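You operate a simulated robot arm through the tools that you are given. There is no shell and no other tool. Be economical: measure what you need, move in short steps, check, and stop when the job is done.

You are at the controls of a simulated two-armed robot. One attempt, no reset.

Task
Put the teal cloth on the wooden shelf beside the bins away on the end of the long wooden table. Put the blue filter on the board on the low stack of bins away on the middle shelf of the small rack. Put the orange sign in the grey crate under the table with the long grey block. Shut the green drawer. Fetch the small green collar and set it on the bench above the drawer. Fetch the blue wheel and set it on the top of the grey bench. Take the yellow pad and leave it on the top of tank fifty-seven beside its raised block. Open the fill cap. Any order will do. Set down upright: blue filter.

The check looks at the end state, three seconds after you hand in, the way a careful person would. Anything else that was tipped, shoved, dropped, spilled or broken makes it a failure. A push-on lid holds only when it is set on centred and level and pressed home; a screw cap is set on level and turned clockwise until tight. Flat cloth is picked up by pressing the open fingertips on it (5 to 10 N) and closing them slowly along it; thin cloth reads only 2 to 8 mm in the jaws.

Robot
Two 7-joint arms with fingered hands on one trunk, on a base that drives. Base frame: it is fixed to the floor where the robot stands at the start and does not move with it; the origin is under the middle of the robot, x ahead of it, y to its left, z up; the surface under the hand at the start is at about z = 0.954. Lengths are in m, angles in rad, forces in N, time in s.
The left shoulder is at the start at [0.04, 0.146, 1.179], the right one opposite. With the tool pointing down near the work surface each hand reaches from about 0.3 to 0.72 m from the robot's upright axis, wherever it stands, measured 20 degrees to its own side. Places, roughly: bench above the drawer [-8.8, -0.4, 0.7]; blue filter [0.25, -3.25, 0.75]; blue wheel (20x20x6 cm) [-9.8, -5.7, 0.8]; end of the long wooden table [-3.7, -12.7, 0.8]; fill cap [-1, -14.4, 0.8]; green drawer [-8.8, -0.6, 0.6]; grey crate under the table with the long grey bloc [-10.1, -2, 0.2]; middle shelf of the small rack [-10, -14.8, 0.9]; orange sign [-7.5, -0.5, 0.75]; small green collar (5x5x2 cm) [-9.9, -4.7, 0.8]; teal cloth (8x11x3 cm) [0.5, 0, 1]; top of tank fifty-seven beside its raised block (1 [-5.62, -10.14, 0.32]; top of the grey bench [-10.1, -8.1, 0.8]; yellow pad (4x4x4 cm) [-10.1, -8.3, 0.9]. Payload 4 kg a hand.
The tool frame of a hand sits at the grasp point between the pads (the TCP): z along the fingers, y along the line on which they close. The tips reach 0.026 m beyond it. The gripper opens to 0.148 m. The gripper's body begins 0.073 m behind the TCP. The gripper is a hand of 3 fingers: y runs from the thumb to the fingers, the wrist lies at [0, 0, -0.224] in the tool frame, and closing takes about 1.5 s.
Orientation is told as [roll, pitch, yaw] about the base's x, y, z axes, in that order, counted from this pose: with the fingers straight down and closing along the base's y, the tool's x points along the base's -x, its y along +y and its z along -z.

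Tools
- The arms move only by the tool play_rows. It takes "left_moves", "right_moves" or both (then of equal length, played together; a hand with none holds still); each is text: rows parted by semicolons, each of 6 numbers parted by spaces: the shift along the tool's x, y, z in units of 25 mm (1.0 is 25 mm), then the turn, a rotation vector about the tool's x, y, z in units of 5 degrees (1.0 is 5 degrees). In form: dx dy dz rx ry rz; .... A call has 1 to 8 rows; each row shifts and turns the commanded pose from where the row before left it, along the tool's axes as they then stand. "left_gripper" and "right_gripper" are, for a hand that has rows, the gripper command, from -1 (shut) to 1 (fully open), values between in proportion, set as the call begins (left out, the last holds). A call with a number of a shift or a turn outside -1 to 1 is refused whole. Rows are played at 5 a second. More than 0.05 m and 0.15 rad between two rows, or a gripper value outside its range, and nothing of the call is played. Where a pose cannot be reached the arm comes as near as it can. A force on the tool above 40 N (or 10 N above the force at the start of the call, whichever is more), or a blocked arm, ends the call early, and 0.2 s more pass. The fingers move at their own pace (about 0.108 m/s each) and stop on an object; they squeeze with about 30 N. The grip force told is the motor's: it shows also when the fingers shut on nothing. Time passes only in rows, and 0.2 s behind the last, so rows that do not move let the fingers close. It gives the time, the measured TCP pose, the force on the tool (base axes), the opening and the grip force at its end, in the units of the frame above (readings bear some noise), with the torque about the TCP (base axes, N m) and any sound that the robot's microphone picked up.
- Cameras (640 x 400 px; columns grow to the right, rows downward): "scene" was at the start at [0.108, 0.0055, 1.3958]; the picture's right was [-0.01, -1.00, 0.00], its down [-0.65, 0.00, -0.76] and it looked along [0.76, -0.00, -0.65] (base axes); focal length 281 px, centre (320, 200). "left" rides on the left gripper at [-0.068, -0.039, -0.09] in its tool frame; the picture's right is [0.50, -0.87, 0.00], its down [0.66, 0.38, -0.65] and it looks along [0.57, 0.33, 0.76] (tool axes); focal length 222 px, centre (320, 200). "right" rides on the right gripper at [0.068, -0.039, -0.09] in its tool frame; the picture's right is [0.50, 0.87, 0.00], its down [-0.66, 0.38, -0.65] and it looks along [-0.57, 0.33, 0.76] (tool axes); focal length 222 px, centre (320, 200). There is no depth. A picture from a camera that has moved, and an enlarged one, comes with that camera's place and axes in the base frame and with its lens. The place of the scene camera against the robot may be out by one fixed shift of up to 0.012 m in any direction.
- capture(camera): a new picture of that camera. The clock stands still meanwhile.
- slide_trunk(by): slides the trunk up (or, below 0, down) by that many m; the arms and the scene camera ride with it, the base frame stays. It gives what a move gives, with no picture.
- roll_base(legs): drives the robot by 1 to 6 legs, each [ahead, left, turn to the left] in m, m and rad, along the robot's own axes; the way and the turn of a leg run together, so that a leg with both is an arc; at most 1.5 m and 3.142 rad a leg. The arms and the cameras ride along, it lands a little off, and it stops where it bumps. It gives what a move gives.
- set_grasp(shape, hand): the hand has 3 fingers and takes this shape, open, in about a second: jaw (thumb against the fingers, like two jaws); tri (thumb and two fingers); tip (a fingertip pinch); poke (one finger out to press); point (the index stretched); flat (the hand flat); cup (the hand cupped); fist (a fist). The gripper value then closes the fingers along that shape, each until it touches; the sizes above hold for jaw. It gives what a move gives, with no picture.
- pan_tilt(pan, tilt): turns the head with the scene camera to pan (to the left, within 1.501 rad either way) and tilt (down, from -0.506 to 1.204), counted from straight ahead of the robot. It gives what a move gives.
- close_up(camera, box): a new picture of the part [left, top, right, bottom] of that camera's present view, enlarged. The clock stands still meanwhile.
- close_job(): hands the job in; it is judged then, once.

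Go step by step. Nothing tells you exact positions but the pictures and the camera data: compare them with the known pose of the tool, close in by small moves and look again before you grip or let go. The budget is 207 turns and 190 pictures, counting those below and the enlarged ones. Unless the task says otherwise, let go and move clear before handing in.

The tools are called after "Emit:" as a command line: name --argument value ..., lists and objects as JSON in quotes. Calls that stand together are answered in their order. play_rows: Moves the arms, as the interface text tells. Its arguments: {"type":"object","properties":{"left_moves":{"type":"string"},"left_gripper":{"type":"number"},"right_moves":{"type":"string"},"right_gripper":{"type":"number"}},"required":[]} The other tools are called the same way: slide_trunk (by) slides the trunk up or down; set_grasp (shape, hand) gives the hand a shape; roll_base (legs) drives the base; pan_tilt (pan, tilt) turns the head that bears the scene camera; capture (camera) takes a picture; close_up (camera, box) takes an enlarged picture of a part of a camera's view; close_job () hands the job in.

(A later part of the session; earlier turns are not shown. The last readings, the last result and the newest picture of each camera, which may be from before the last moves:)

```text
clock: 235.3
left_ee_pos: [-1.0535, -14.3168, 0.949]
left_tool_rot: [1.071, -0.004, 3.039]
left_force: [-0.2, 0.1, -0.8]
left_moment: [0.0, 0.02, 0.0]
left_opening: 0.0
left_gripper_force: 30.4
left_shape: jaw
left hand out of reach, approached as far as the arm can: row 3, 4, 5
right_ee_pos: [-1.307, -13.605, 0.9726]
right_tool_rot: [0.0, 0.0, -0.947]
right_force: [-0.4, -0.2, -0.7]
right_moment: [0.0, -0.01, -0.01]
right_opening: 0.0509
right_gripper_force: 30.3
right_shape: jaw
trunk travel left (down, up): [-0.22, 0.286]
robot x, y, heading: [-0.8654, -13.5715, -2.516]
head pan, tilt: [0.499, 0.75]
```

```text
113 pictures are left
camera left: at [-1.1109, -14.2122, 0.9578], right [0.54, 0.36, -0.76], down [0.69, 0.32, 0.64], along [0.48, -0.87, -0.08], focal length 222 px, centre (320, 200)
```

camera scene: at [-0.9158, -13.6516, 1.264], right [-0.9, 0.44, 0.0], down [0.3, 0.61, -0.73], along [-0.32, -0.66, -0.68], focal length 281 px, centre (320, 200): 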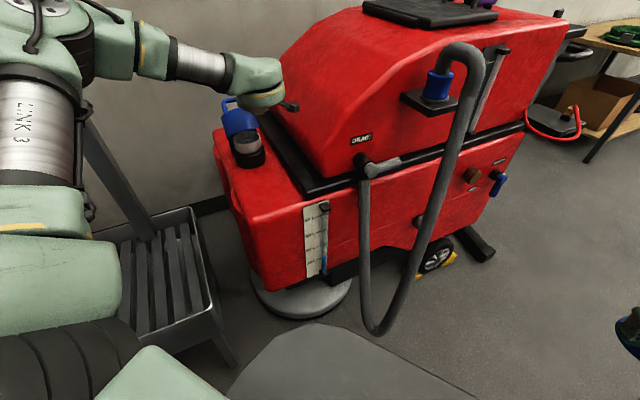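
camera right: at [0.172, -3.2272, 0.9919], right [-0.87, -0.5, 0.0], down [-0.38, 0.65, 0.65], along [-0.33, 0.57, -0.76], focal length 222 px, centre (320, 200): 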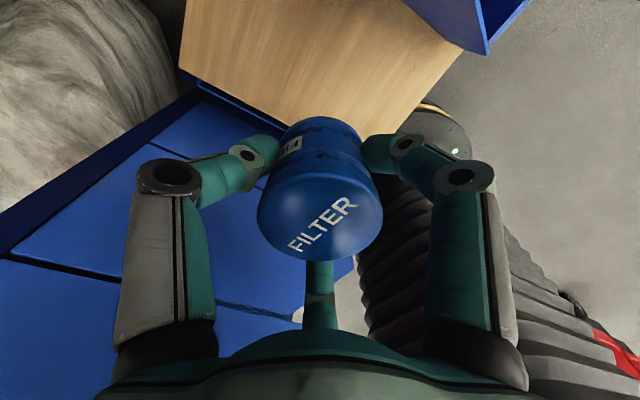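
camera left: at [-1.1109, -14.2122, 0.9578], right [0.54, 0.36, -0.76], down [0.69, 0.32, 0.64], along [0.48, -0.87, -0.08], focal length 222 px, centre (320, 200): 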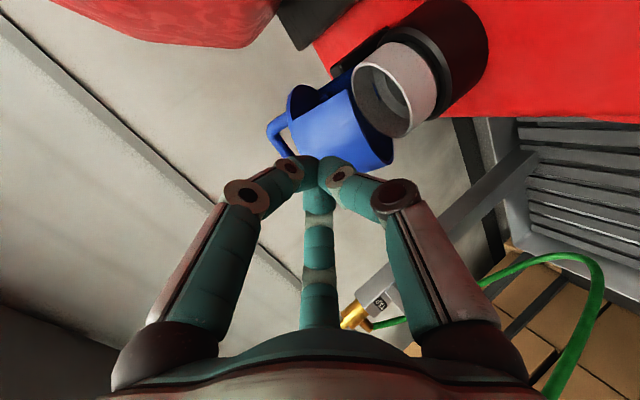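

Emit:
slide_trunk --by -0.015

Emit:
play_rows --left_moves "0.1 0.4 0.7 0 0 0;0.1 0.4 0.7 0 0 0;0.1 0.4 0.7 0 0 0;0 0.4 0.7 0 0 0;0 0.4 0.7 0 0 0;0 0 0 0 0 0"

Emit:
capture --camera "left"

Emit:
close_up --camera "scene" --box '[180, 50, 324, 170]'

```text
clock: 235.9
left_ee_pos: [-1.0523, -14.3165, 0.9336]
left_tool_rot: [1.07, -0.002, 3.039]
left_force: [0.0, 0.6, 0.0]
left_moment: [-0.01, 0.02, 0.05]
left_opening: 0.0
left_gripper_force: 30.0
left_shape: jaw
right_ee_pos: [-1.3079, -13.6056, 0.9574]
right_tool_rot: [0.004, -0.001, -0.947]
right_force: [0.0, -0.6, -0.1]
right_moment: [0.01, -0.05, -0.01]
right_opening: 0.0514
right_gripper_force: 30.4
right_shape: jaw
trunk travel left (down, up): [-0.205, 0.301]
robot x, y, heading: [-0.8667, -13.5721, -2.523]
head pan, tilt: [0.499, 0.75]
```

```text
clock: 237.2
left_ee_pos: [-1.0567, -14.4173, 0.9529]
left_tool_rot: [1.098, -0.017, 3.037]
left_force: [6.0, 8.8, 25.6]
left_moment: [-0.41, -0.08, 0.15]
left_opening: 0.0
left_gripper_force: 29.9
left_shape: jaw
right_ee_pos: [-1.3053, -13.6034, 0.9576]
right_tool_rot: [0.001, -0.002, -0.946]
right_force: [0.6, -0.1, -0.4]
right_moment: [0.07, 0.01, 0.02]
right_opening: 0.0508
right_gripper_force: 29.9
right_shape: jaw
trunk travel left (down, up): [-0.205, 0.301]
robot x, y, heading: [-0.867, -13.572, -2.519]
head pan, tilt: [0.499, 0.75]
stopped in row 6 (left hand): the force on the tool passed its limit at 42 N (the readings are from after the stop); the commanded pose is now the measured one
```

```text
112 pictures are left
camera left: at [-1.1142, -14.3128, 0.9596], right [0.53, 0.34, -0.78], down [0.71, 0.34, 0.62], along [0.48, -0.88, -0.06], focal length 222 px, centre (320, 200)
```

left: 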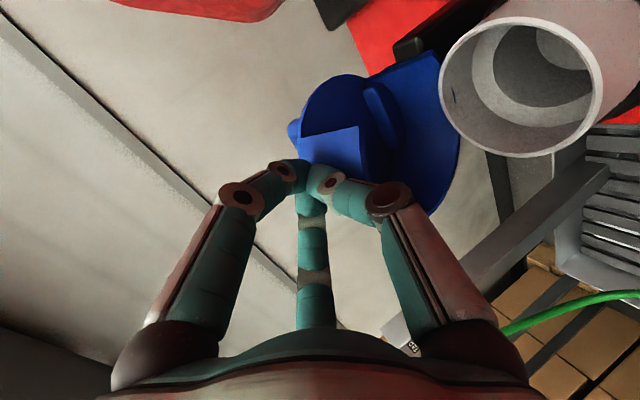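

```text
3.33 times, centred on (252, 110) of scene
camera zoom: at [-0.9142, -13.6487, 1.2494], right [-0.9, 0.43, 0.0], down [0.3, 0.61, -0.73], along [-0.32, -0.66, -0.68], focal length 936 px, centre (547, 500)
```

zoom: 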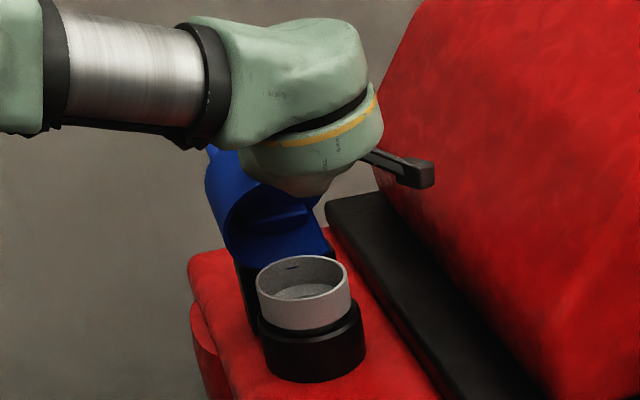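

The lid is now pushed back past upright. I withdraw the hand straight back and check.

Emit:
play_rows --left_moves "0 -0.3 -0.6 0 0 0;0 -0.4 -0.9 0 0 0;0 -0.3 -0.9 0 0 0;0 -0.2 -1 0 0 0;0 0 -1 0 0 0;0 0 -1 0 0 0;0 0 -1 0 0 0;0 0 0 0 0 0"

Emit:
close_up --camera "scene" --box '[160, 20, 352, 180]'

```text
clock: 239.0
left_ee_pos: [-1.0403, -14.2633, 0.9913]
left_tool_rot: [1.084, -0.011, 3.04]
left_force: [0.0, 0.0, 0.3]
left_moment: [0.04, -0.01, 0.0]
left_opening: 0.0
left_gripper_force: 29.7
left_shape: jaw
right_ee_pos: [-1.3078, -13.6056, 0.9568]
right_tool_rot: [0.005, 0.001, -0.948]
right_force: [-0.4, -0.6, -0.1]
right_moment: [0.02, -0.05, 0.01]
right_opening: 0.0507
right_gripper_force: 29.6
right_shape: jaw
trunk travel left (down, up): [-0.205, 0.301]
robot x, y, heading: [-0.8622, -13.5718, -2.522]
head pan, tilt: [0.499, 0.75]
```

```text
2.50 times, centred on (256, 100) of scene
camera zoom: at [-0.9156, -13.652, 1.249], right [-0.9, 0.44, 0.0], down [0.3, 0.61, -0.73], along [-0.32, -0.66, -0.68], focal length 702 px, centre (480, 450)
```

zoom: 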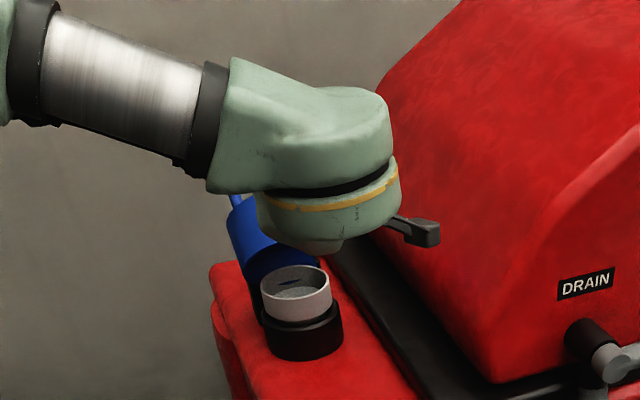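

The fill cap stands open. Now I withdraw the left arm and bring it back to a tool-down travel pose.

Emit:
play_rows --left_moves "0 0.3 -1 0 0 0;0 0.3 -1 0 0 0;0 0.3 -1 0 0 0;0 0.3 -1 0 0 0;0 0.3 -1 0 0 0;0 0.3 -1 0 0 0;0 0 0 1 0 0;0 0 0 1 0 0"

Emit:
play_rows --left_moves "0 0 0 1 0 0;0 0 0 1 0 0;0 0 0 1 0 0;0 0 0 1 0 0;0 0 0 1 0 0;0 0 0 1 0 0;0 0 0 1 0 0;0 0 0 1 0 0"

Emit:
play_rows --left_moves "0 0 0 1 0 0;0 0 0 1 0 0;0 0 0 0.4 0 0;0 0 0 0 0 -1;0 0 0 0 0 -1;0 0 0 0 0 -1;0 0 0 0 0 -1;0 0 0 0 0 -1"

Emit:
play_rows --left_moves "0 0 0 0 0 -1;0 0 0 0 0 -1;0 0 0 0 0 -1;0 0 0 0 0 -1;0 0 0 0 0 0"

Emit:
pan_tilt --pan 0.0 --tilt 0.5

Emit:
capture --camera "scene"

```text
clock: 240.8
left_ee_pos: [-1.0261, -14.1518, 1.1005]
left_tool_rot: [0.908, -0.012, 3.038]
left_force: [0.0, 0.6, 0.1]
left_moment: [0.0, 0.01, 0.01]
left_opening: 0.0
left_gripper_force: 29.8
left_shape: jaw
right_ee_pos: [-1.3067, -13.6046, 0.9575]
right_tool_rot: [0.001, 0.0, -0.947]
right_force: [-1.0, 0.1, 0.2]
right_moment: [0.02, 0.0, 0.01]
right_opening: 0.0507
right_gripper_force: 29.9
right_shape: jaw
trunk travel left (down, up): [-0.205, 0.301]
robot x, y, heading: [-0.8654, -13.571, -2.519]
head pan, tilt: [0.499, 0.75]
```

```text
clock: 242.6
left_ee_pos: [-1.0261, -14.1534, 1.1009]
left_tool_rot: [0.21, -0.01, 3.037]
left_force: [-0.1, -0.4, -0.7]
left_moment: [-0.01, 0.01, -0.02]
left_opening: 0.0001
left_gripper_force: 29.7
left_shape: jaw
right_ee_pos: [-1.3073, -13.6057, 0.9574]
right_tool_rot: [0.003, -0.001, -0.948]
right_force: [-0.4, -0.3, -0.5]
right_moment: [0.0, -0.02, 0.0]
right_opening: 0.051
right_gripper_force: 30.1
right_shape: jaw
trunk travel left (down, up): [-0.205, 0.301]
robot x, y, heading: [-0.868, -13.5742, -2.522]
head pan, tilt: [0.499, 0.75]
```

```text
clock: 244.4
left_ee_pos: [-1.0267, -14.1529, 1.1008]
left_tool_rot: [-0.002, -0.01, -2.807]
left_force: [0.3, -0.1, -0.4]
left_moment: [0.01, -0.02, 0.03]
left_opening: 0.0
left_gripper_force: 30.1
left_shape: jaw
right_ee_pos: [-1.3063, -13.6052, 0.9576]
right_tool_rot: [0.002, 0.0, -0.948]
right_force: [-0.1, 0.2, 0.3]
right_moment: [0.01, -0.01, -0.01]
right_opening: 0.0506
right_gripper_force: 29.9
right_shape: jaw
trunk travel left (down, up): [-0.205, 0.301]
robot x, y, heading: [-0.8664, -13.5684, -2.52]
head pan, tilt: [0.499, 0.75]
```

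```text
clock: 245.6
left_ee_pos: [-1.0267, -14.1528, 1.1005]
left_tool_rot: [-0.008, -0.009, -2.459]
left_force: [0.2, -0.4, -0.4]
left_moment: [0.02, 0.03, -0.03]
left_opening: 0.0001
left_gripper_force: 30.0
left_shape: jaw
right_ee_pos: [-1.3074, -13.6051, 0.9578]
right_tool_rot: [0.002, -0.001, -0.947]
right_force: [0.8, 0.2, -0.9]
right_moment: [0.0, -0.03, -0.01]
right_opening: 0.0507
right_gripper_force: 30.1
right_shape: jaw
trunk travel left (down, up): [-0.205, 0.301]
robot x, y, heading: [-0.8642, -13.5693, -2.515]
head pan, tilt: [0.499, 0.75]
```

```text
clock: 246.5
left_ee_pos: [-1.0273, -14.1526, 1.1007]
left_tool_rot: [-0.006, -0.009, -2.458]
left_force: [-0.3, -0.6, -0.2]
left_moment: [-0.01, -0.03, 0.02]
left_opening: 0.0002
left_gripper_force: 30.1
left_shape: jaw
right_ee_pos: [-1.3071, -13.6046, 0.9565]
right_tool_rot: [0.003, 0.001, -0.949]
right_force: [-1.3, 0.6, -0.3]
right_moment: [0.03, 0.02, -0.01]
right_opening: 0.0508
right_gripper_force: 29.9
right_shape: jaw
trunk travel left (down, up): [-0.205, 0.301]
robot x, y, heading: [-0.8687, -13.5711, -2.52]
head pan, tilt: [0.0, 0.499]
```

```text
109 pictures are left
camera scene: at [-0.9534, -13.63, 1.271], right [-0.58, 0.81, 0.0], down [0.39, 0.28, -0.88], along [-0.71, -0.51, -0.48], focal length 281 px, centre (320, 200)
```

scene: 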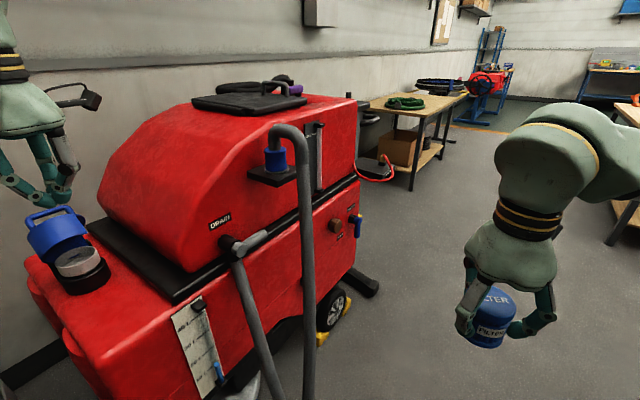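

Emit:
play_rows --left_moves "0 0 -1 0 0 0;0 0 -1 0 0 0;0.4 -1 0 0 0 0;0.4 -1 0 0 0 0;0.4 -1 0 0 0 0;0.4 -1 0 0 0 0;0.4 -1 0 0 0 0;0.4 -1 0 0 0 0" --left_gripper 0.5

Emit:
roll_base --legs '[[-0.06, -0.09, 0], [0, 0, -0.63], [1.4, 0, 0], [1.2, 0, 0]]'

Emit:
pan_tilt --pan 0.0 --tilt 0.35

Emit:
capture --camera "scene"

```text
clock: 248.3
left_ee_pos: [-1.073, -14.0003, 1.1498]
left_tool_rot: [-0.007, -0.009, -2.459]
left_force: [0.0, 0.1, -1.1]
left_moment: [0.0, -0.01, 0.0]
left_opening: 0.1108
left_gripper_force: 0.1
left_shape: jaw
right_ee_pos: [-1.3076, -13.6042, 0.9556]
right_tool_rot: [0.001, 0.0, -0.947]
right_force: [0.1, 0.5, 0.2]
right_moment: [0.0, 0.02, -0.06]
right_opening: 0.051
right_gripper_force: 29.8
right_shape: jaw
trunk travel left (down, up): [-0.205, 0.301]
robot x, y, heading: [-0.8631, -13.5706, -2.522]
head pan, tilt: [0.0, 0.499]
```

```text
clock: 263.6
left_ee_pos: [-3.9125, -13.6545, 1.1504]
left_tool_rot: [-0.004, -0.009, -3.111]
left_force: [-0.4, 0.4, 0.2]
left_moment: [0.02, 0.0, 0.01]
left_opening: 0.1108
left_gripper_force: 0.1
left_shape: jaw
right_ee_pos: [-3.8587, -13.1988, 0.9581]
right_tool_rot: [0.002, -0.001, -1.599]
right_force: [0.4, 0.3, -1.3]
right_moment: [0.0, -0.01, -0.01]
right_opening: 0.0511
right_gripper_force: 30.2
right_shape: jaw
trunk travel left (down, up): [-0.205, 0.301]
robot x, y, heading: [-3.4853, -13.4383, 3.11]
head pan, tilt: [0.0, 0.499]
```

```text
clock: 264.2
left_ee_pos: [-3.9131, -13.6553, 1.1506]
left_tool_rot: [-0.008, -0.009, -3.112]
left_force: [-0.3, 0.5, 0.6]
left_moment: [0.01, 0.0, -0.03]
left_opening: 0.1105
left_gripper_force: 0.1
left_shape: jaw
right_ee_pos: [-3.8573, -13.1997, 0.9561]
right_tool_rot: [0.001, 0.001, -1.6]
right_force: [0.5, 0.3, -0.2]
right_moment: [-0.02, 0.01, 0.01]
right_opening: 0.0506
right_gripper_force: 30.6
right_shape: jaw
trunk travel left (down, up): [-0.205, 0.301]
robot x, y, heading: [-3.4871, -13.4408, 3.11]
head pan, tilt: [0.0, 0.351]
```

```text
108 pictures are left
camera scene: at [-3.5978, -13.4302, 1.2846], right [0.03, 1.0, 0.0], down [0.34, -0.01, -0.94], along [-0.94, 0.03, -0.34], focal length 281 px, centre (320, 200)
```

scene: 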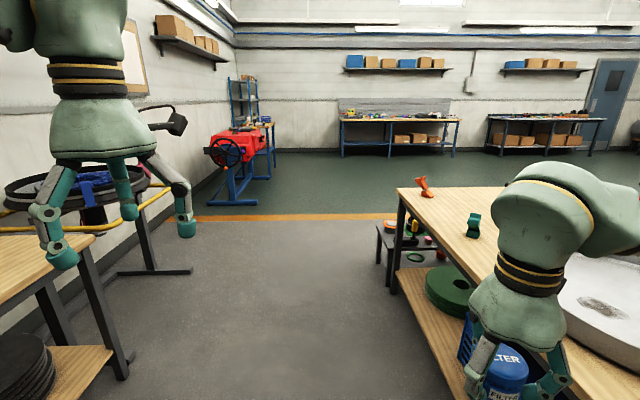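

Emit:
roll_base --legs '[[1.4, 0, 0.02], [1.4, 0, 0], [1.4, 0, 0], [1.0, 0, 0]]'

Emit:
pan_tilt --pan 0.6 --tilt 0.35

Emit:
capture --camera "scene"

```text
clock: 289.2
left_ee_pos: [-9.1124, -13.6649, 1.1504]
left_tool_rot: [-0.006, -0.009, -3.067]
left_force: [0.0, 0.0, -0.7]
left_moment: [0.01, 0.01, 0.02]
left_opening: 0.1111
left_gripper_force: 0.0
left_shape: jaw
right_ee_pos: [-9.0778, -13.2062, 0.9576]
right_tool_rot: [0.001, 0.0, -1.552]
right_force: [-0.4, 0.5, 0.4]
right_moment: [0.02, -0.02, 0.0]
right_opening: 0.0508
right_gripper_force: 29.9
right_shape: jaw
trunk travel left (down, up): [-0.205, 0.301]
robot x, y, heading: [-8.6935, -13.4293, -3.124]
head pan, tilt: [0.0, 0.351]
```

```text
clock: 290.2
left_ee_pos: [-9.1106, -13.6636, 1.1504]
left_tool_rot: [-0.007, -0.009, -3.067]
left_force: [-0.1, -0.1, -0.4]
left_moment: [-0.01, -0.02, 0.0]
left_opening: 0.1106
left_gripper_force: 0.1
left_shape: jaw
right_ee_pos: [-9.0771, -13.206, 0.9565]
right_tool_rot: [0.002, 0.0, -1.554]
right_force: [-0.4, -0.8, -0.9]
right_moment: [-0.01, 0.04, -0.02]
right_opening: 0.0507
right_gripper_force: 29.6
right_shape: jaw
trunk travel left (down, up): [-0.205, 0.301]
robot x, y, heading: [-8.6943, -13.4294, -3.127]
head pan, tilt: [0.6, 0.351]
```

```text
107 pictures are left
camera scene: at [-8.789, -13.4776, 1.2847], right [-0.58, 0.82, 0.0], down [0.28, 0.2, -0.94], along [-0.77, -0.54, -0.34], focal length 281 px, centre (320, 200)
```

scene: 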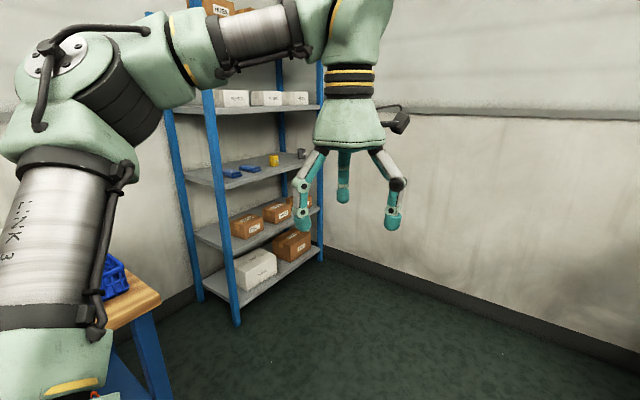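

The small rack stands at about x -9.6…-10.5, front y ≈ -14.65; the middle shelf is at about z 0.86. I drive in front of it and turn to face it.

Emit:
roll_base --legs '[[1.1, 0, 0], [0, 0, 1.556], [0.45, 0, 0]]'

Emit:
pan_tilt --pan -0.1 --tilt 0.5

Emit:
capture --camera "scene"

```text
clock: 301.9
left_ee_pos: [-9.5379, -14.3019, 1.1497]
left_tool_rot: [-0.007, -0.008, -1.502]
left_force: [0.1, -0.7, 0.3]
left_moment: [0.04, 0.04, 0.03]
left_opening: 0.1108
left_gripper_force: 0.1
left_shape: jaw
right_ee_pos: [-9.995, -14.2659, 0.9571]
right_tool_rot: [0.002, 0.001, 0.014]
right_force: [-1.1, -0.4, -1.2]
right_moment: [-0.01, 0.01, 0.0]
right_opening: 0.0504
right_gripper_force: 29.4
right_shape: jaw
trunk travel left (down, up): [-0.205, 0.301]
robot x, y, heading: [-9.7711, -13.8855, -1.559]
head pan, tilt: [0.6, 0.351]
```

```text
clock: 303.0
left_ee_pos: [-9.5375, -14.3018, 1.1499]
left_tool_rot: [-0.008, -0.01, -1.499]
left_force: [0.7, 0.5, 0.0]
left_moment: [0.01, -0.01, 0.01]
left_opening: 0.1107
left_gripper_force: 0.1
left_shape: jaw
right_ee_pos: [-9.9955, -14.2663, 0.9573]
right_tool_rot: [0.001, 0.0, 0.013]
right_force: [-0.2, -0.7, -0.6]
right_moment: [0.03, -0.02, -0.01]
right_opening: 0.0504
right_gripper_force: 30.0
right_shape: jaw
trunk travel left (down, up): [-0.205, 0.301]
robot x, y, heading: [-9.7748, -13.886, -1.566]
head pan, tilt: [-0.099, 0.499]
```

```text
106 pictures are left
camera scene: at [-9.7747, -13.9905, 1.271], right [-1.0, 0.09, 0.0], down [0.04, 0.48, -0.88], along [-0.08, -0.87, -0.48], focal length 281 px, centre (320, 200)
```

scene: 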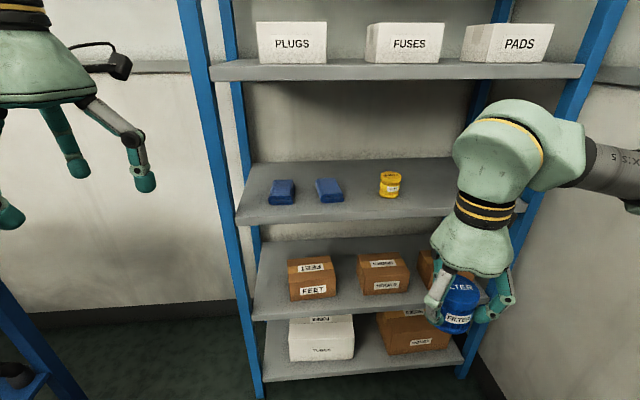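

Emit:
roll_base --legs '[[0.15, 0, 0]]'

Emit:
capture --camera "right"

Emit:
capture --camera "scene"

```text
clock: 304.3
left_ee_pos: [-9.5359, -14.4507, 1.15]
left_tool_rot: [-0.006, -0.008, -1.5]
left_force: [-0.5, -0.9, -0.5]
left_moment: [0.01, -0.05, 0.01]
left_opening: 0.1109
left_gripper_force: 0.1
left_shape: jaw
right_ee_pos: [-9.9939, -14.4142, 0.9573]
right_tool_rot: [0.002, -0.001, 0.012]
right_force: [0.9, 0.7, -0.9]
right_moment: [0.05, -0.02, 0.01]
right_opening: 0.0506
right_gripper_force: 30.3
right_shape: jaw
trunk travel left (down, up): [-0.205, 0.301]
robot x, y, heading: [-9.7706, -14.0366, -1.56]
head pan, tilt: [-0.099, 0.499]
```

```text
105 pictures are left
camera right: at [-10.0612, -14.4547, 1.0486], right [-0.51, 0.86, 0.0], down [0.65, 0.38, 0.65], along [0.56, 0.34, -0.76], focal length 222 px, centre (320, 200)
```

right: 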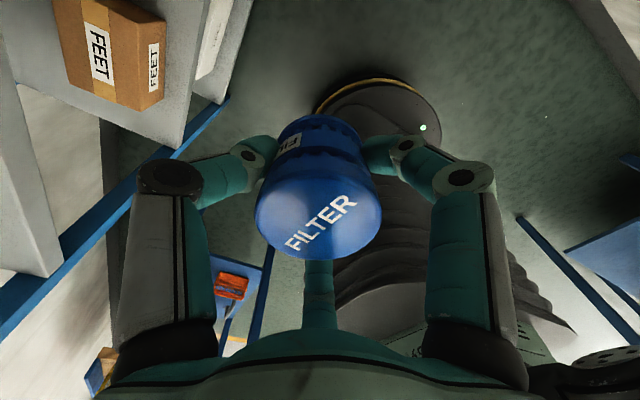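

```text
104 pictures are left
camera scene: at [-9.7732, -14.1392, 1.271], right [-1.0, 0.09, 0.0], down [0.04, 0.48, -0.88], along [-0.08, -0.87, -0.48], focal length 281 px, centre (320, 200)
```

scene: 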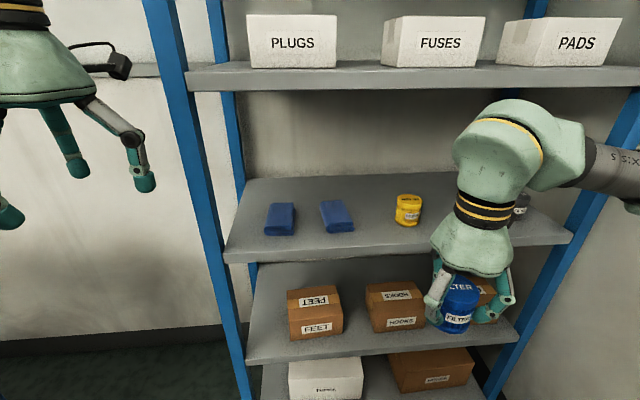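

Spot chosen: right of the yellow jar, at about (-10.2, -14.73), shelf at z 0.85, front edge at y -14.66. I shift the base a little and lower the filter to shelf height before entering.

Emit:
roll_base --legs '[[0.05, -0.15, 0]]'

Emit:
play_rows --right_moves "0.9 0 0.9 0 0 0;0.9 0 0.8 0 0 0;0.4 0 0.7 0 0 0;0 0 0 0 0 0"

Emit:
capture --camera "scene"

```text
clock: 305.8
left_ee_pos: [-9.6885, -14.5021, 1.1504]
left_tool_rot: [-0.007, -0.007, -1.502]
left_force: [0.0, -0.2, 0.5]
left_moment: [-0.01, 0.0, 0.02]
left_opening: 0.1113
left_gripper_force: 0.1
left_shape: jaw
right_ee_pos: [-10.1473, -14.4653, 0.9573]
right_tool_rot: [0.002, 0.0, 0.006]
right_force: [0.5, 0.6, -0.3]
right_moment: [-0.01, 0.0, 0.01]
right_opening: 0.0506
right_gripper_force: 29.8
right_shape: jaw
trunk travel left (down, up): [-0.205, 0.301]
robot x, y, heading: [-9.9196, -14.0849, -1.565]
head pan, tilt: [-0.099, 0.499]
```

```text
clock: 306.8
left_ee_pos: [-9.6891, -14.5025, 1.1499]
left_tool_rot: [-0.007, -0.01, -1.502]
left_force: [-0.5, 0.1, 0.0]
left_moment: [0.0, 0.0, -0.01]
left_opening: 0.1105
left_gripper_force: 0.1
left_shape: jaw
right_ee_pos: [-10.1996, -14.4658, 0.8973]
right_tool_rot: [0.002, 0.001, 0.009]
right_force: [0.1, -0.1, 0.5]
right_moment: [0.01, -0.01, 0.02]
right_opening: 0.0507
right_gripper_force: 29.9
right_shape: jaw
trunk travel left (down, up): [-0.205, 0.301]
robot x, y, heading: [-9.9231, -14.0855, -1.563]
head pan, tilt: [-0.099, 0.499]
```

```text
103 pictures are left
camera scene: at [-9.925, -14.1906, 1.271], right [-1.0, 0.09, 0.0], down [0.04, 0.48, -0.88], along [-0.08, -0.87, -0.48], focal length 281 px, centre (320, 200)
```

scene: 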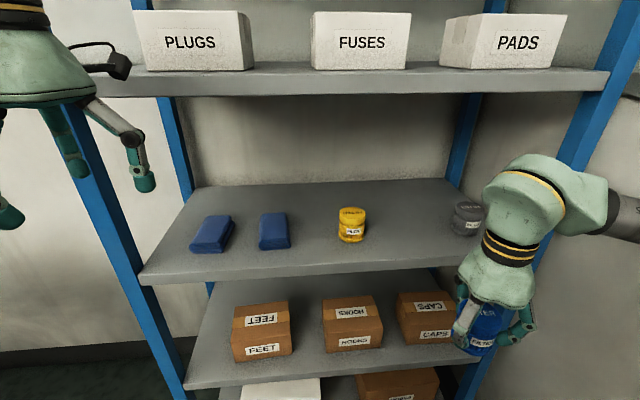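

Emit:
play_rows --right_moves "0.07 -1 0 0 0 0;0.07 -1 0 0 0 0;0.07 -1 0 0 0 0;0.07 -1 0 0 0 0;0.07 -1 0 0 0 0;0.07 -1 0 0 0 0;0 0 0 0 0 0"

Emit:
capture --camera "scene"

Emit:
capture --camera "right"

```text
clock: 308.4
left_ee_pos: [-9.6892, -14.4992, 1.1517]
left_tool_rot: [-0.006, -0.012, -1.504]
left_force: [1.0, -0.4, -0.9]
left_moment: [0.03, -0.02, 0.01]
left_opening: 0.1108
left_gripper_force: 0.1
left_shape: jaw
right_ee_pos: [-10.2096, -14.6117, 0.8981]
right_tool_rot: [0.008, -0.003, 0.008]
right_force: [3.0, 27.6, -0.9]
right_moment: [0.55, -0.09, 0.04]
right_opening: 0.0498
right_gripper_force: 30.1
right_shape: jaw
trunk travel left (down, up): [-0.205, 0.301]
robot x, y, heading: [-9.9184, -14.0851, -1.562]
head pan, tilt: [-0.099, 0.499]
```

```text
102 pictures are left
camera scene: at [-9.9248, -14.1865, 1.2713], right [-1.0, 0.09, 0.0], down [0.04, 0.47, -0.88], along [-0.08, -0.88, -0.48], focal length 281 px, centre (320, 200)
```

scene: 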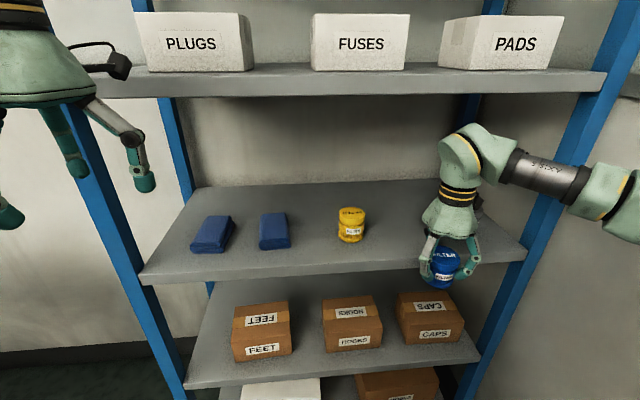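

```text
101 pictures are left
camera right: at [-10.2777, -14.6516, 0.989], right [-0.51, 0.86, 0.01], down [0.65, 0.38, 0.66], along [0.56, 0.34, -0.75], focal length 222 px, centre (320, 200)
```

right: 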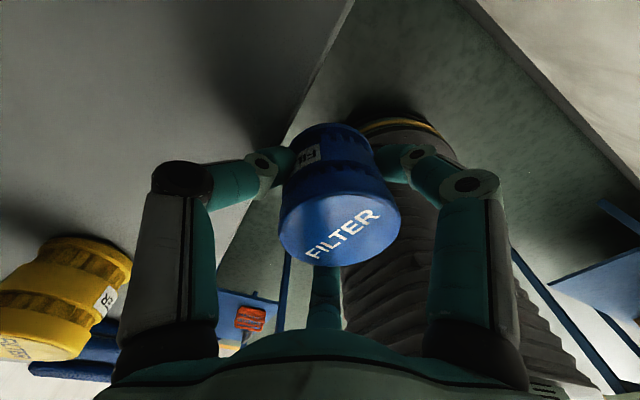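

The filter's base touched the shelf's front edge. I back off, raise 3.5 cm and check the filter in the grip.

Emit:
play_rows --right_moves "0 1 0 0 0 0;0 1 0 0 0 0;0 0 -0.7 0 0 0;0 0 -0.7 0 0 0;0 0 0 0 0 0"

Emit:
close_up --camera "scene" --box '[380, 100, 572, 320]'

Emit:
capture --camera "right"

```text
clock: 309.6
left_ee_pos: [-9.6884, -14.5027, 1.15]
left_tool_rot: [-0.007, -0.009, -1.504]
left_force: [0.6, -0.2, 1.0]
left_moment: [0.01, 0.01, 0.0]
left_opening: 0.1109
left_gripper_force: 0.1
left_shape: jaw
right_ee_pos: [-10.2119, -14.5665, 0.9308]
right_tool_rot: [0.002, 0.001, 0.009]
right_force: [-0.6, -0.5, -0.3]
right_moment: [-0.01, 0.0, -0.02]
right_opening: 0.0501
right_gripper_force: 29.8
right_shape: jaw
trunk travel left (down, up): [-0.205, 0.301]
robot x, y, heading: [-9.923, -14.0869, -1.567]
head pan, tilt: [-0.099, 0.499]
```

```text
1.82 times, centred on (476, 210) of scene
camera zoom: at [-9.9254, -14.1907, 1.271], right [-1.0, 0.09, 0.0], down [0.04, 0.48, -0.88], along [-0.08, -0.87, -0.48], focal length 510 px, centre (36, 182)
```

zoom: 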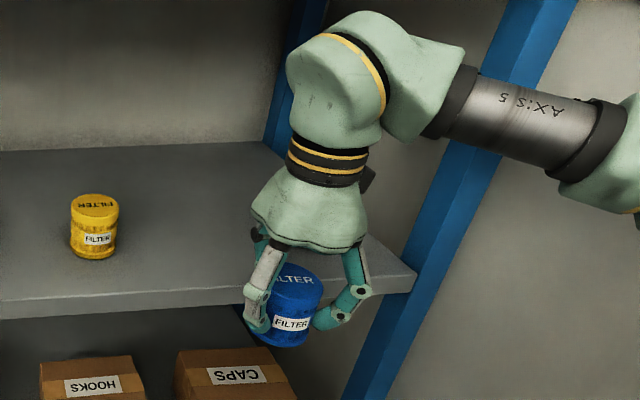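

```text
99 pictures are left
camera right: at [-10.2798, -14.6073, 1.0228], right [-0.51, 0.86, 0.0], down [0.65, 0.38, 0.65], along [0.56, 0.33, -0.76], focal length 222 px, centre (320, 200)
```

right: 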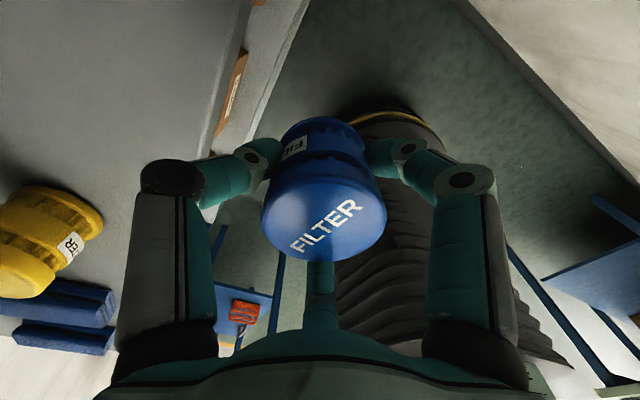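

Emit:
play_rows --right_moves "0 -1 0 0 0 0;0 -1 0 0 0 0;0 -1 0 0 0 0;0 0 0 0 0 0"

Emit:
play_rows --right_moves "0 -1 0 0 0 0;0 -1 0 0 0 0;0 -1 0 0 0 0;0 -0.6 0 0 0 0;0 0 0 0 0 0"

Emit:
capture --camera "right"

Emit:
capture --camera "scene"

```text
clock: 310.6
left_ee_pos: [-9.6886, -14.5035, 1.1508]
left_tool_rot: [-0.007, -0.009, -1.502]
left_force: [-0.4, 0.3, 0.6]
left_moment: [-0.04, 0.01, 0.01]
left_opening: 0.1107
left_gripper_force: 0.0
left_shape: jaw
right_ee_pos: [-10.2102, -14.6402, 0.9321]
right_tool_rot: [0.002, 0.0, 0.01]
right_force: [-0.1, 0.0, -0.4]
right_moment: [-0.03, -0.01, 0.0]
right_opening: 0.0494
right_gripper_force: 29.8
right_shape: jaw
trunk travel left (down, up): [-0.205, 0.301]
robot x, y, heading: [-9.9225, -14.0883, -1.565]
head pan, tilt: [-0.099, 0.499]
```

```text
clock: 311.8
left_ee_pos: [-9.6893, -14.5031, 1.1503]
left_tool_rot: [-0.007, -0.008, -1.503]
left_force: [0.7, 0.6, 0.1]
left_moment: [0.04, 0.0, -0.02]
left_opening: 0.1107
left_gripper_force: 0.1
left_shape: jaw
right_ee_pos: [-10.2099, -14.7311, 0.9322]
right_tool_rot: [0.002, -0.002, 0.011]
right_force: [0.5, 0.1, 0.3]
right_moment: [0.01, 0.0, -0.04]
right_opening: 0.0502
right_gripper_force: 30.1
right_shape: jaw
trunk travel left (down, up): [-0.205, 0.301]
robot x, y, heading: [-9.9238, -14.0888, -1.565]
head pan, tilt: [-0.099, 0.499]
```

```text
98 pictures are left
camera right: at [-10.2774, -14.7708, 1.0239], right [-0.51, 0.86, 0.0], down [0.65, 0.38, 0.65], along [0.56, 0.33, -0.76], focal length 222 px, centre (320, 200)
```

right: 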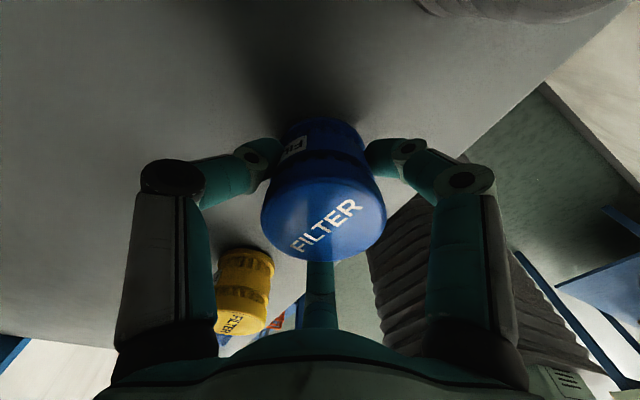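

```text
97 pictures are left
camera scene: at [-9.9256, -14.1905, 1.271], right [-1.0, 0.09, 0.0], down [0.04, 0.48, -0.88], along [-0.08, -0.87, -0.48], focal length 281 px, centre (320, 200)
```

scene: 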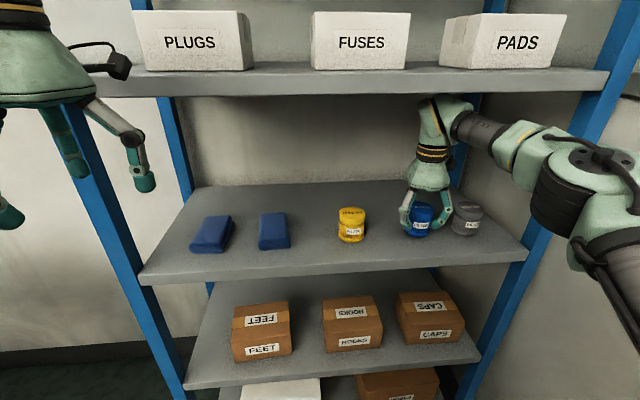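

The filter is over the shelf between the two jars. I lower it gently until it touches.

Emit:
play_rows --right_moves "0 0 0.3 0 0 0;0 0 0.3 0 0 0;0 0 0.2 0 0 0;0 0 0 0 0 0"

Emit:
play_rows --right_moves "0 0 0.15 0 0 0;0 0 0.1 0 0 0;0 0 0 0 0 0"

Emit:
play_rows --right_moves "0 0 0.15 0 0 0;0 0 0.1 0 0 0;0 0 0 0 0 0"

```text
clock: 312.6
left_ee_pos: [-9.6882, -14.5014, 1.1518]
left_tool_rot: [-0.007, -0.01, -1.504]
left_force: [-0.7, -0.3, 0.3]
left_moment: [0.01, -0.04, -0.03]
left_opening: 0.111
left_gripper_force: 0.0
left_shape: jaw
right_ee_pos: [-10.2087, -14.7302, 0.9244]
right_tool_rot: [-0.016, -0.006, 0.008]
right_force: [-0.2, 6.5, 21.0]
right_moment: [0.16, 0.08, -0.03]
right_opening: 0.0524
right_gripper_force: 29.7
right_shape: jaw
trunk travel left (down, up): [-0.205, 0.301]
robot x, y, heading: [-9.9198, -14.0838, -1.563]
head pan, tilt: [-0.099, 0.499]
stopped in row 4 (right hand): the force on the tool passed its limit at 43 N (the readings are from after the stop); the commanded pose is now the measured one
```

```text
clock: 313.1
left_ee_pos: [-9.6886, -14.5009, 1.15]
left_tool_rot: [-0.009, -0.01, -1.504]
left_force: [-0.2, 0.3, 0.1]
left_moment: [0.03, -0.01, 0.0]
left_opening: 0.1111
left_gripper_force: 0.0
left_shape: jaw
right_ee_pos: [-10.2086, -14.7329, 0.9241]
right_tool_rot: [-0.026, -0.007, 0.004]
right_force: [0.3, 5.3, 19.1]
right_moment: [0.18, 0.06, -0.03]
right_opening: 0.0527
right_gripper_force: 29.6
right_shape: jaw
trunk travel left (down, up): [-0.205, 0.301]
robot x, y, heading: [-9.919, -14.0836, -1.56]
head pan, tilt: [-0.099, 0.499]
stopped in row 2 (right hand): the force on the tool passed its limit at 42 N (the readings are from after the stop); the commanded pose is now the measured one
```

```text
clock: 313.7
left_ee_pos: [-9.6891, -14.5022, 1.151]
left_tool_rot: [-0.006, -0.01, -1.502]
left_force: [0.5, 0.3, 0.4]
left_moment: [0.03, -0.03, 0.0]
left_opening: 0.1106
left_gripper_force: 0.1
left_shape: jaw
right_ee_pos: [-10.2093, -14.7338, 0.9244]
right_tool_rot: [-0.035, -0.009, 0.005]
right_force: [3.0, 5.4, 19.7]
right_moment: [0.19, -0.03, -0.01]
right_opening: 0.053
right_gripper_force: 29.5
right_shape: jaw
trunk travel left (down, up): [-0.205, 0.301]
robot x, y, heading: [-9.9219, -14.0834, -1.565]
head pan, tilt: [-0.099, 0.499]
stopped in row 2 (right hand): the force on the tool passed its limit at 41 N (the readings are from after the stop); the commanded pose is now the measured one
```

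It rests on the shelf. I open the fingers and look.

Emit:
play_rows --right_moves "0 0 -0.05 0 0 0;0 0 0 0 0 0;0 0 0 0 0 0" --right_gripper 0.15

Emit:
capture --camera "right"

Emit:
close_up --camera "scene" --box '[330, 80, 522, 280]'

```text
clock: 314.5
left_ee_pos: [-9.6881, -14.5011, 1.1516]
left_tool_rot: [-0.006, -0.011, -1.502]
left_force: [0.6, -0.8, 0.2]
left_moment: [0.03, 0.01, 0.02]
left_opening: 0.1109
left_gripper_force: 0.0
left_shape: jaw
right_ee_pos: [-10.2102, -14.7343, 0.9192]
right_tool_rot: [-0.032, -0.005, 0.006]
right_force: [-0.2, 0.6, -0.2]
right_moment: [-0.03, 0.02, -0.01]
right_opening: 0.0843
right_gripper_force: 0.0
right_shape: jaw
trunk travel left (down, up): [-0.205, 0.301]
robot x, y, heading: [-9.9218, -14.0847, -1.57]
head pan, tilt: [-0.099, 0.499]
```

```text
96 pictures are left
camera right: at [-10.2779, -14.7713, 1.0125], right [-0.5, 0.86, -0.03], down [0.65, 0.4, 0.65], along [0.57, 0.31, -0.76], focal length 222 px, centre (320, 200)
```

right: 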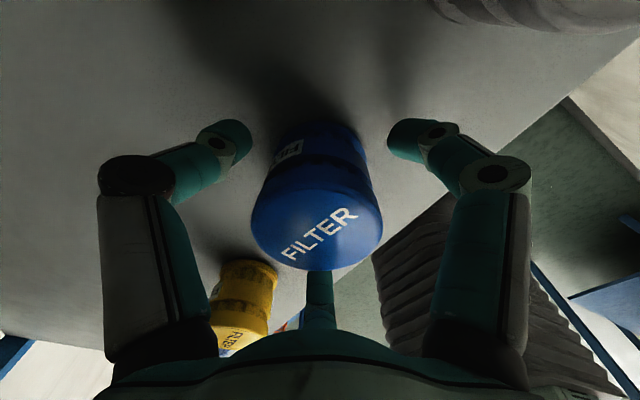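

```text
2.00 times, centred on (426, 180) of scene
camera zoom: at [-9.925, -14.1898, 1.271], right [-1.0, 0.09, 0.0], down [0.04, 0.48, -0.88], along [-0.08, -0.87, -0.48], focal length 561 px, centre (108, 240)
```

zoom: 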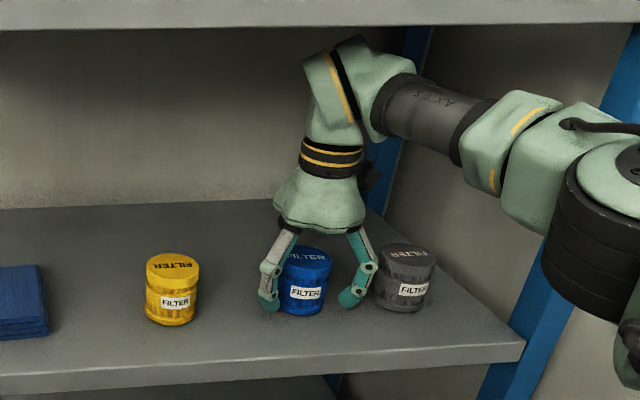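

Withdrawing: the shelf above leaves little headroom, so I open wider, raise slightly and tilt the hand so the thumb clears the filter's top.

Emit:
play_rows --right_moves "0 0 0 0 0 0;0 0 -0.4 0 0 0;0 0 -0.4 0 0 0;0 0 0 1 0 0;0 0 0 1 0 0;0 0 0 1 0 0;0 0 0 1 0 0;0 0 0 0 0 0" --right_gripper 0.55

Emit:
capture --camera "right"

Emit:
close_up --camera "scene" --box '[330, 80, 522, 280]'

```text
clock: 316.3
left_ee_pos: [-9.6874, -14.5024, 1.1501]
left_tool_rot: [-0.007, -0.009, -1.503]
left_force: [0.3, 0.3, -0.6]
left_moment: [0.01, -0.01, -0.01]
left_opening: 0.111
left_gripper_force: 0.1
left_shape: jaw
right_ee_pos: [-10.2086, -14.7352, 0.9401]
right_tool_rot: [-0.38, -0.006, 0.006]
right_force: [0.3, 0.6, 0.3]
right_moment: [-0.02, -0.01, -0.02]
right_opening: 0.1144
right_gripper_force: 0.1
right_shape: jaw
trunk travel left (down, up): [-0.205, 0.301]
robot x, y, heading: [-9.9209, -14.0861, -1.567]
head pan, tilt: [-0.099, 0.499]
```

```text
94 pictures are left
camera right: at [-10.2781, -14.738, 1.039], right [-0.5, 0.8, -0.32], down [0.65, 0.6, 0.47], along [0.57, 0.03, -0.82], focal length 222 px, centre (320, 200)
```

right: 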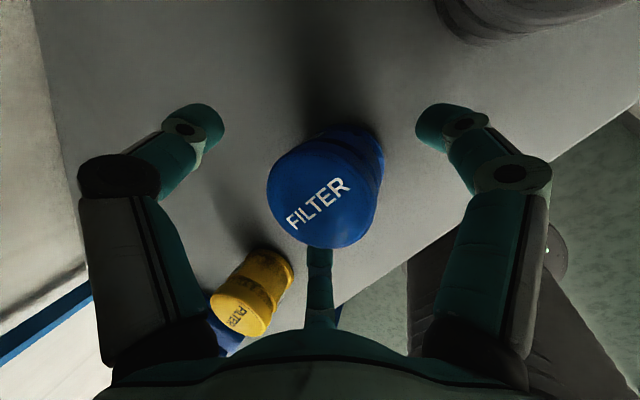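

```text
2.00 times, centred on (426, 180) of scene
camera zoom: at [-9.9251, -14.191, 1.271], right [-1.0, 0.09, 0.0], down [0.04, 0.48, -0.88], along [-0.08, -0.87, -0.48], focal length 561 px, centre (108, 240)
```

zoom: 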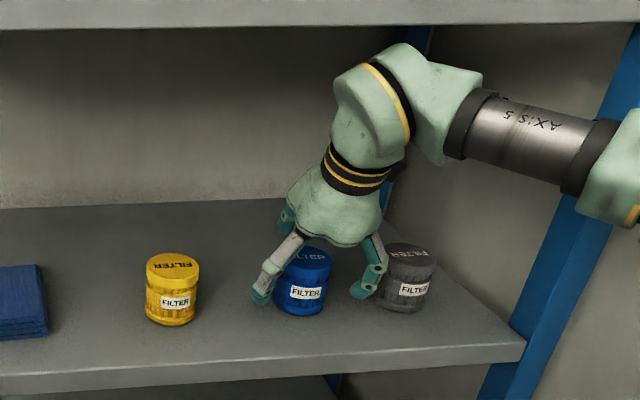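

Emit:
play_rows --right_moves "0 0 0 1 0 0;0 -0.05 -0.15 1 0 0;0 -0.1 -0.2 1 0 0;0 -0.1 -0.2 1 0 0;0 -0.2 -0.3 0 0 0;0 -0.2 -0.3 0 0 0;0 0 0 0 0 0"

Emit:
capture --camera "right"

Emit:
close_up --camera "scene" --box '[330, 80, 522, 280]'

```text
clock: 317.9
left_ee_pos: [-9.6891, -14.5017, 1.1505]
left_tool_rot: [-0.008, -0.008, -1.504]
left_force: [0.2, -0.1, -0.1]
left_moment: [0.0, 0.0, 0.03]
left_opening: 0.1109
left_gripper_force: 0.0
left_shape: jaw
right_ee_pos: [-10.2111, -14.7294, 0.9729]
right_tool_rot: [-0.73, -0.004, 0.004]
right_force: [0.9, -0.1, -0.4]
right_moment: [-0.03, 0.04, 0.02]
right_opening: 0.1145
right_gripper_force: 0.0
right_shape: jaw
trunk travel left (down, up): [-0.205, 0.301]
robot x, y, heading: [-9.9206, -14.0833, -1.567]
head pan, tilt: [-0.099, 0.499]
```

```text
92 pictures are left
camera right: at [-10.2797, -14.699, 1.0672], right [-0.5, 0.64, -0.58], down [0.65, 0.72, 0.24], along [0.57, -0.26, -0.78], focal length 222 px, centre (320, 200)
```

right: 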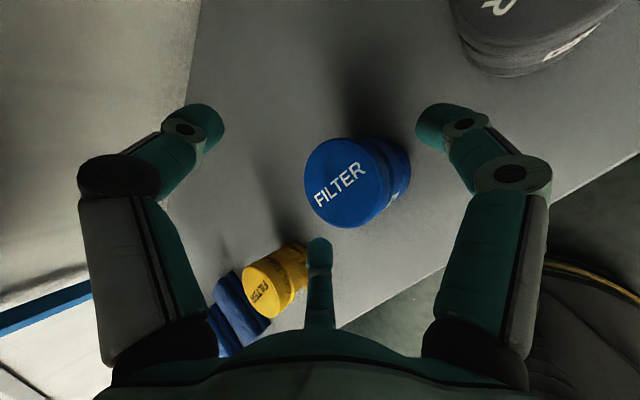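

```text
2.00 times, centred on (426, 180) of scene
camera zoom: at [-9.9254, -14.1908, 1.271], right [-1.0, 0.09, 0.0], down [0.04, 0.48, -0.88], along [-0.08, -0.87, -0.48], focal length 561 px, centre (108, 240)
```

zoom: 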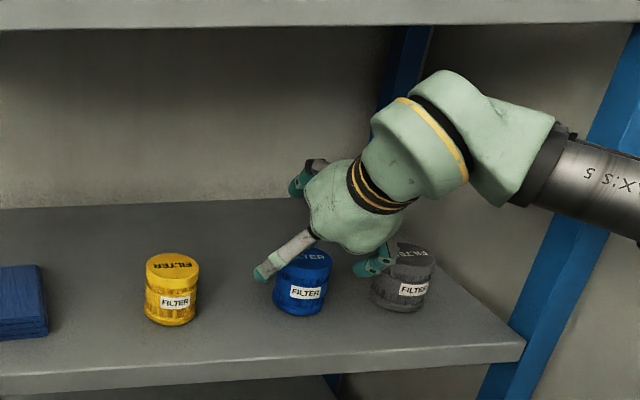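

Emit:
play_rows --right_moves "0 0.74 -0.67 0 0 0;0 0.74 -0.67 0 0 0;0 0.74 -0.67 0 0 0;0 0.74 -0.67 0 0 0;0 0.74 -0.67 0 0 0;0 0.74 -0.67 0 0 0;0 0.74 -0.67 0 0 0;0 0.74 -0.67 0 0 0"

Emit:
roll_base --legs '[[-0.5, 0, 0]]'

Emit:
capture --camera "scene"

```text
clock: 319.7
left_ee_pos: [-9.6881, -14.5017, 1.1509]
left_tool_rot: [-0.007, -0.01, -1.503]
left_force: [1.0, -0.3, 0.5]
left_moment: [-0.01, 0.02, 0.04]
left_opening: 0.1107
left_gripper_force: 0.0
left_shape: jaw
right_ee_pos: [-10.2128, -14.5283, 0.9761]
right_tool_rot: [-0.731, -0.007, 0.004]
right_force: [0.7, -0.8, 0.3]
right_moment: [-0.02, 0.03, 0.01]
right_opening: 0.1145
right_gripper_force: 0.1
right_shape: jaw
trunk travel left (down, up): [-0.205, 0.301]
robot x, y, heading: [-9.9206, -14.0856, -1.561]
head pan, tilt: [-0.099, 0.499]
```

```text
clock: 322.7
left_ee_pos: [-9.6936, -13.9998, 1.1505]
left_tool_rot: [-0.006, -0.009, -1.505]
left_force: [0.3, 0.6, -0.5]
left_moment: [0.01, 0.01, 0.01]
left_opening: 0.1108
left_gripper_force: 0.1
left_shape: jaw
right_ee_pos: [-10.2155, -14.0247, 0.977]
right_tool_rot: [-0.73, -0.005, 0.003]
right_force: [0.3, 0.7, -0.1]
right_moment: [-0.02, 0.0, -0.02]
right_opening: 0.1143
right_gripper_force: 0.1
right_shape: jaw
trunk travel left (down, up): [-0.205, 0.301]
robot x, y, heading: [-9.9237, -13.5784, -1.568]
head pan, tilt: [-0.099, 0.499]
```

```text
90 pictures are left
camera scene: at [-9.9284, -13.6865, 1.271], right [-1.0, 0.1, 0.0], down [0.05, 0.48, -0.88], along [-0.08, -0.87, -0.48], focal length 281 px, centre (320, 200)
```

scene: 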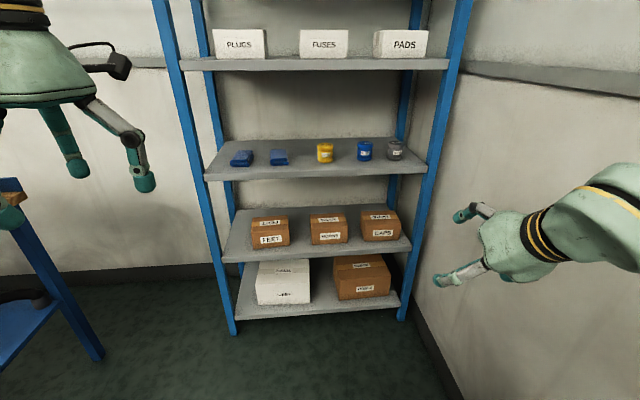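

The filter stands upright on the middle shelf. I reset the right hand to tool-down, move away, and turn north toward the benches.

Emit:
play_rows --right_moves "0 0 -0.5 -1 0 0;0 0 -0.5 -1 0 0;0 0 -0.5 -1 0 0;0 0 -0.5 -1 0 0;0 0 -0.5 -1 0 0;0 0 -0.5 -1 0 0;0 0 -0.5 -1 0 0;0 0 -0.5 -1 0 0"

Emit:
roll_base --legs '[[-0.4, 0, 0], [0, 1.3, 0], [0, 0, 3.14]]'

Emit:
pan_tilt --pan 0.3 --tilt 0.3

Emit:
capture --camera "scene"

```text
clock: 324.5
left_ee_pos: [-9.6916, -13.9997, 1.1503]
left_tool_rot: [-0.006, -0.009, -1.506]
left_force: [0.4, 0.5, -0.4]
left_moment: [-0.01, -0.01, 0.0]
left_opening: 0.1107
left_gripper_force: 0.0
left_shape: jaw
right_ee_pos: [-10.2159, -13.9847, 1.0649]
right_tool_rot: [-0.032, -0.005, 0.002]
right_force: [0.7, 0.6, 0.0]
right_moment: [0.01, -0.03, 0.01]
right_opening: 0.1143
right_gripper_force: 0.1
right_shape: jaw
trunk travel left (down, up): [-0.205, 0.301]
robot x, y, heading: [-9.9208, -13.5825, -1.565]
head pan, tilt: [-0.099, 0.499]
```

```text
clock: 340.4
left_ee_pos: [-8.864, -12.7598, 1.1508]
left_tool_rot: [-0.008, -0.009, 1.64]
left_force: [-0.5, 0.3, -0.6]
left_moment: [0.01, -0.02, -0.01]
left_opening: 0.1108
left_gripper_force: 0.1
left_shape: jaw
right_ee_pos: [-8.3414, -12.7726, 1.0652]
right_tool_rot: [-0.033, -0.004, -3.132]
right_force: [-0.1, 0.4, 0.1]
right_moment: [0.01, -0.02, -0.02]
right_opening: 0.1142
right_gripper_force: 0.2
right_shape: jaw
trunk travel left (down, up): [-0.205, 0.301]
robot x, y, heading: [-8.6289, -13.1758, 1.578]
head pan, tilt: [-0.099, 0.499]
```

```text
clock: 341.3
left_ee_pos: [-8.8648, -12.7609, 1.1508]
left_tool_rot: [-0.007, -0.007, 1.641]
left_force: [-0.3, -0.1, -1.0]
left_moment: [0.0, 0.02, -0.01]
left_opening: 0.1103
left_gripper_force: 0.1
left_shape: jaw
right_ee_pos: [-8.3411, -12.7719, 1.0653]
right_tool_rot: [-0.033, -0.004, -3.134]
right_force: [0.3, 0.1, 0.3]
right_moment: [-0.02, -0.05, 0.01]
right_opening: 0.1144
right_gripper_force: 0.0
right_shape: jaw
trunk travel left (down, up): [-0.205, 0.301]
robot x, y, heading: [-8.6323, -13.1773, 1.58]
head pan, tilt: [0.3, 0.3]
```

```text
89 pictures are left
camera scene: at [-8.6568, -13.0616, 1.2894], right [0.95, 0.3, 0.0], down [0.09, -0.28, -0.96], along [-0.29, 0.91, -0.3], focal length 281 px, centre (320, 200)
```

scene: 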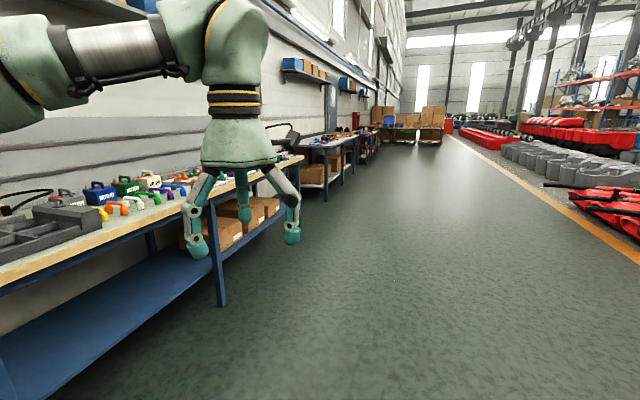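

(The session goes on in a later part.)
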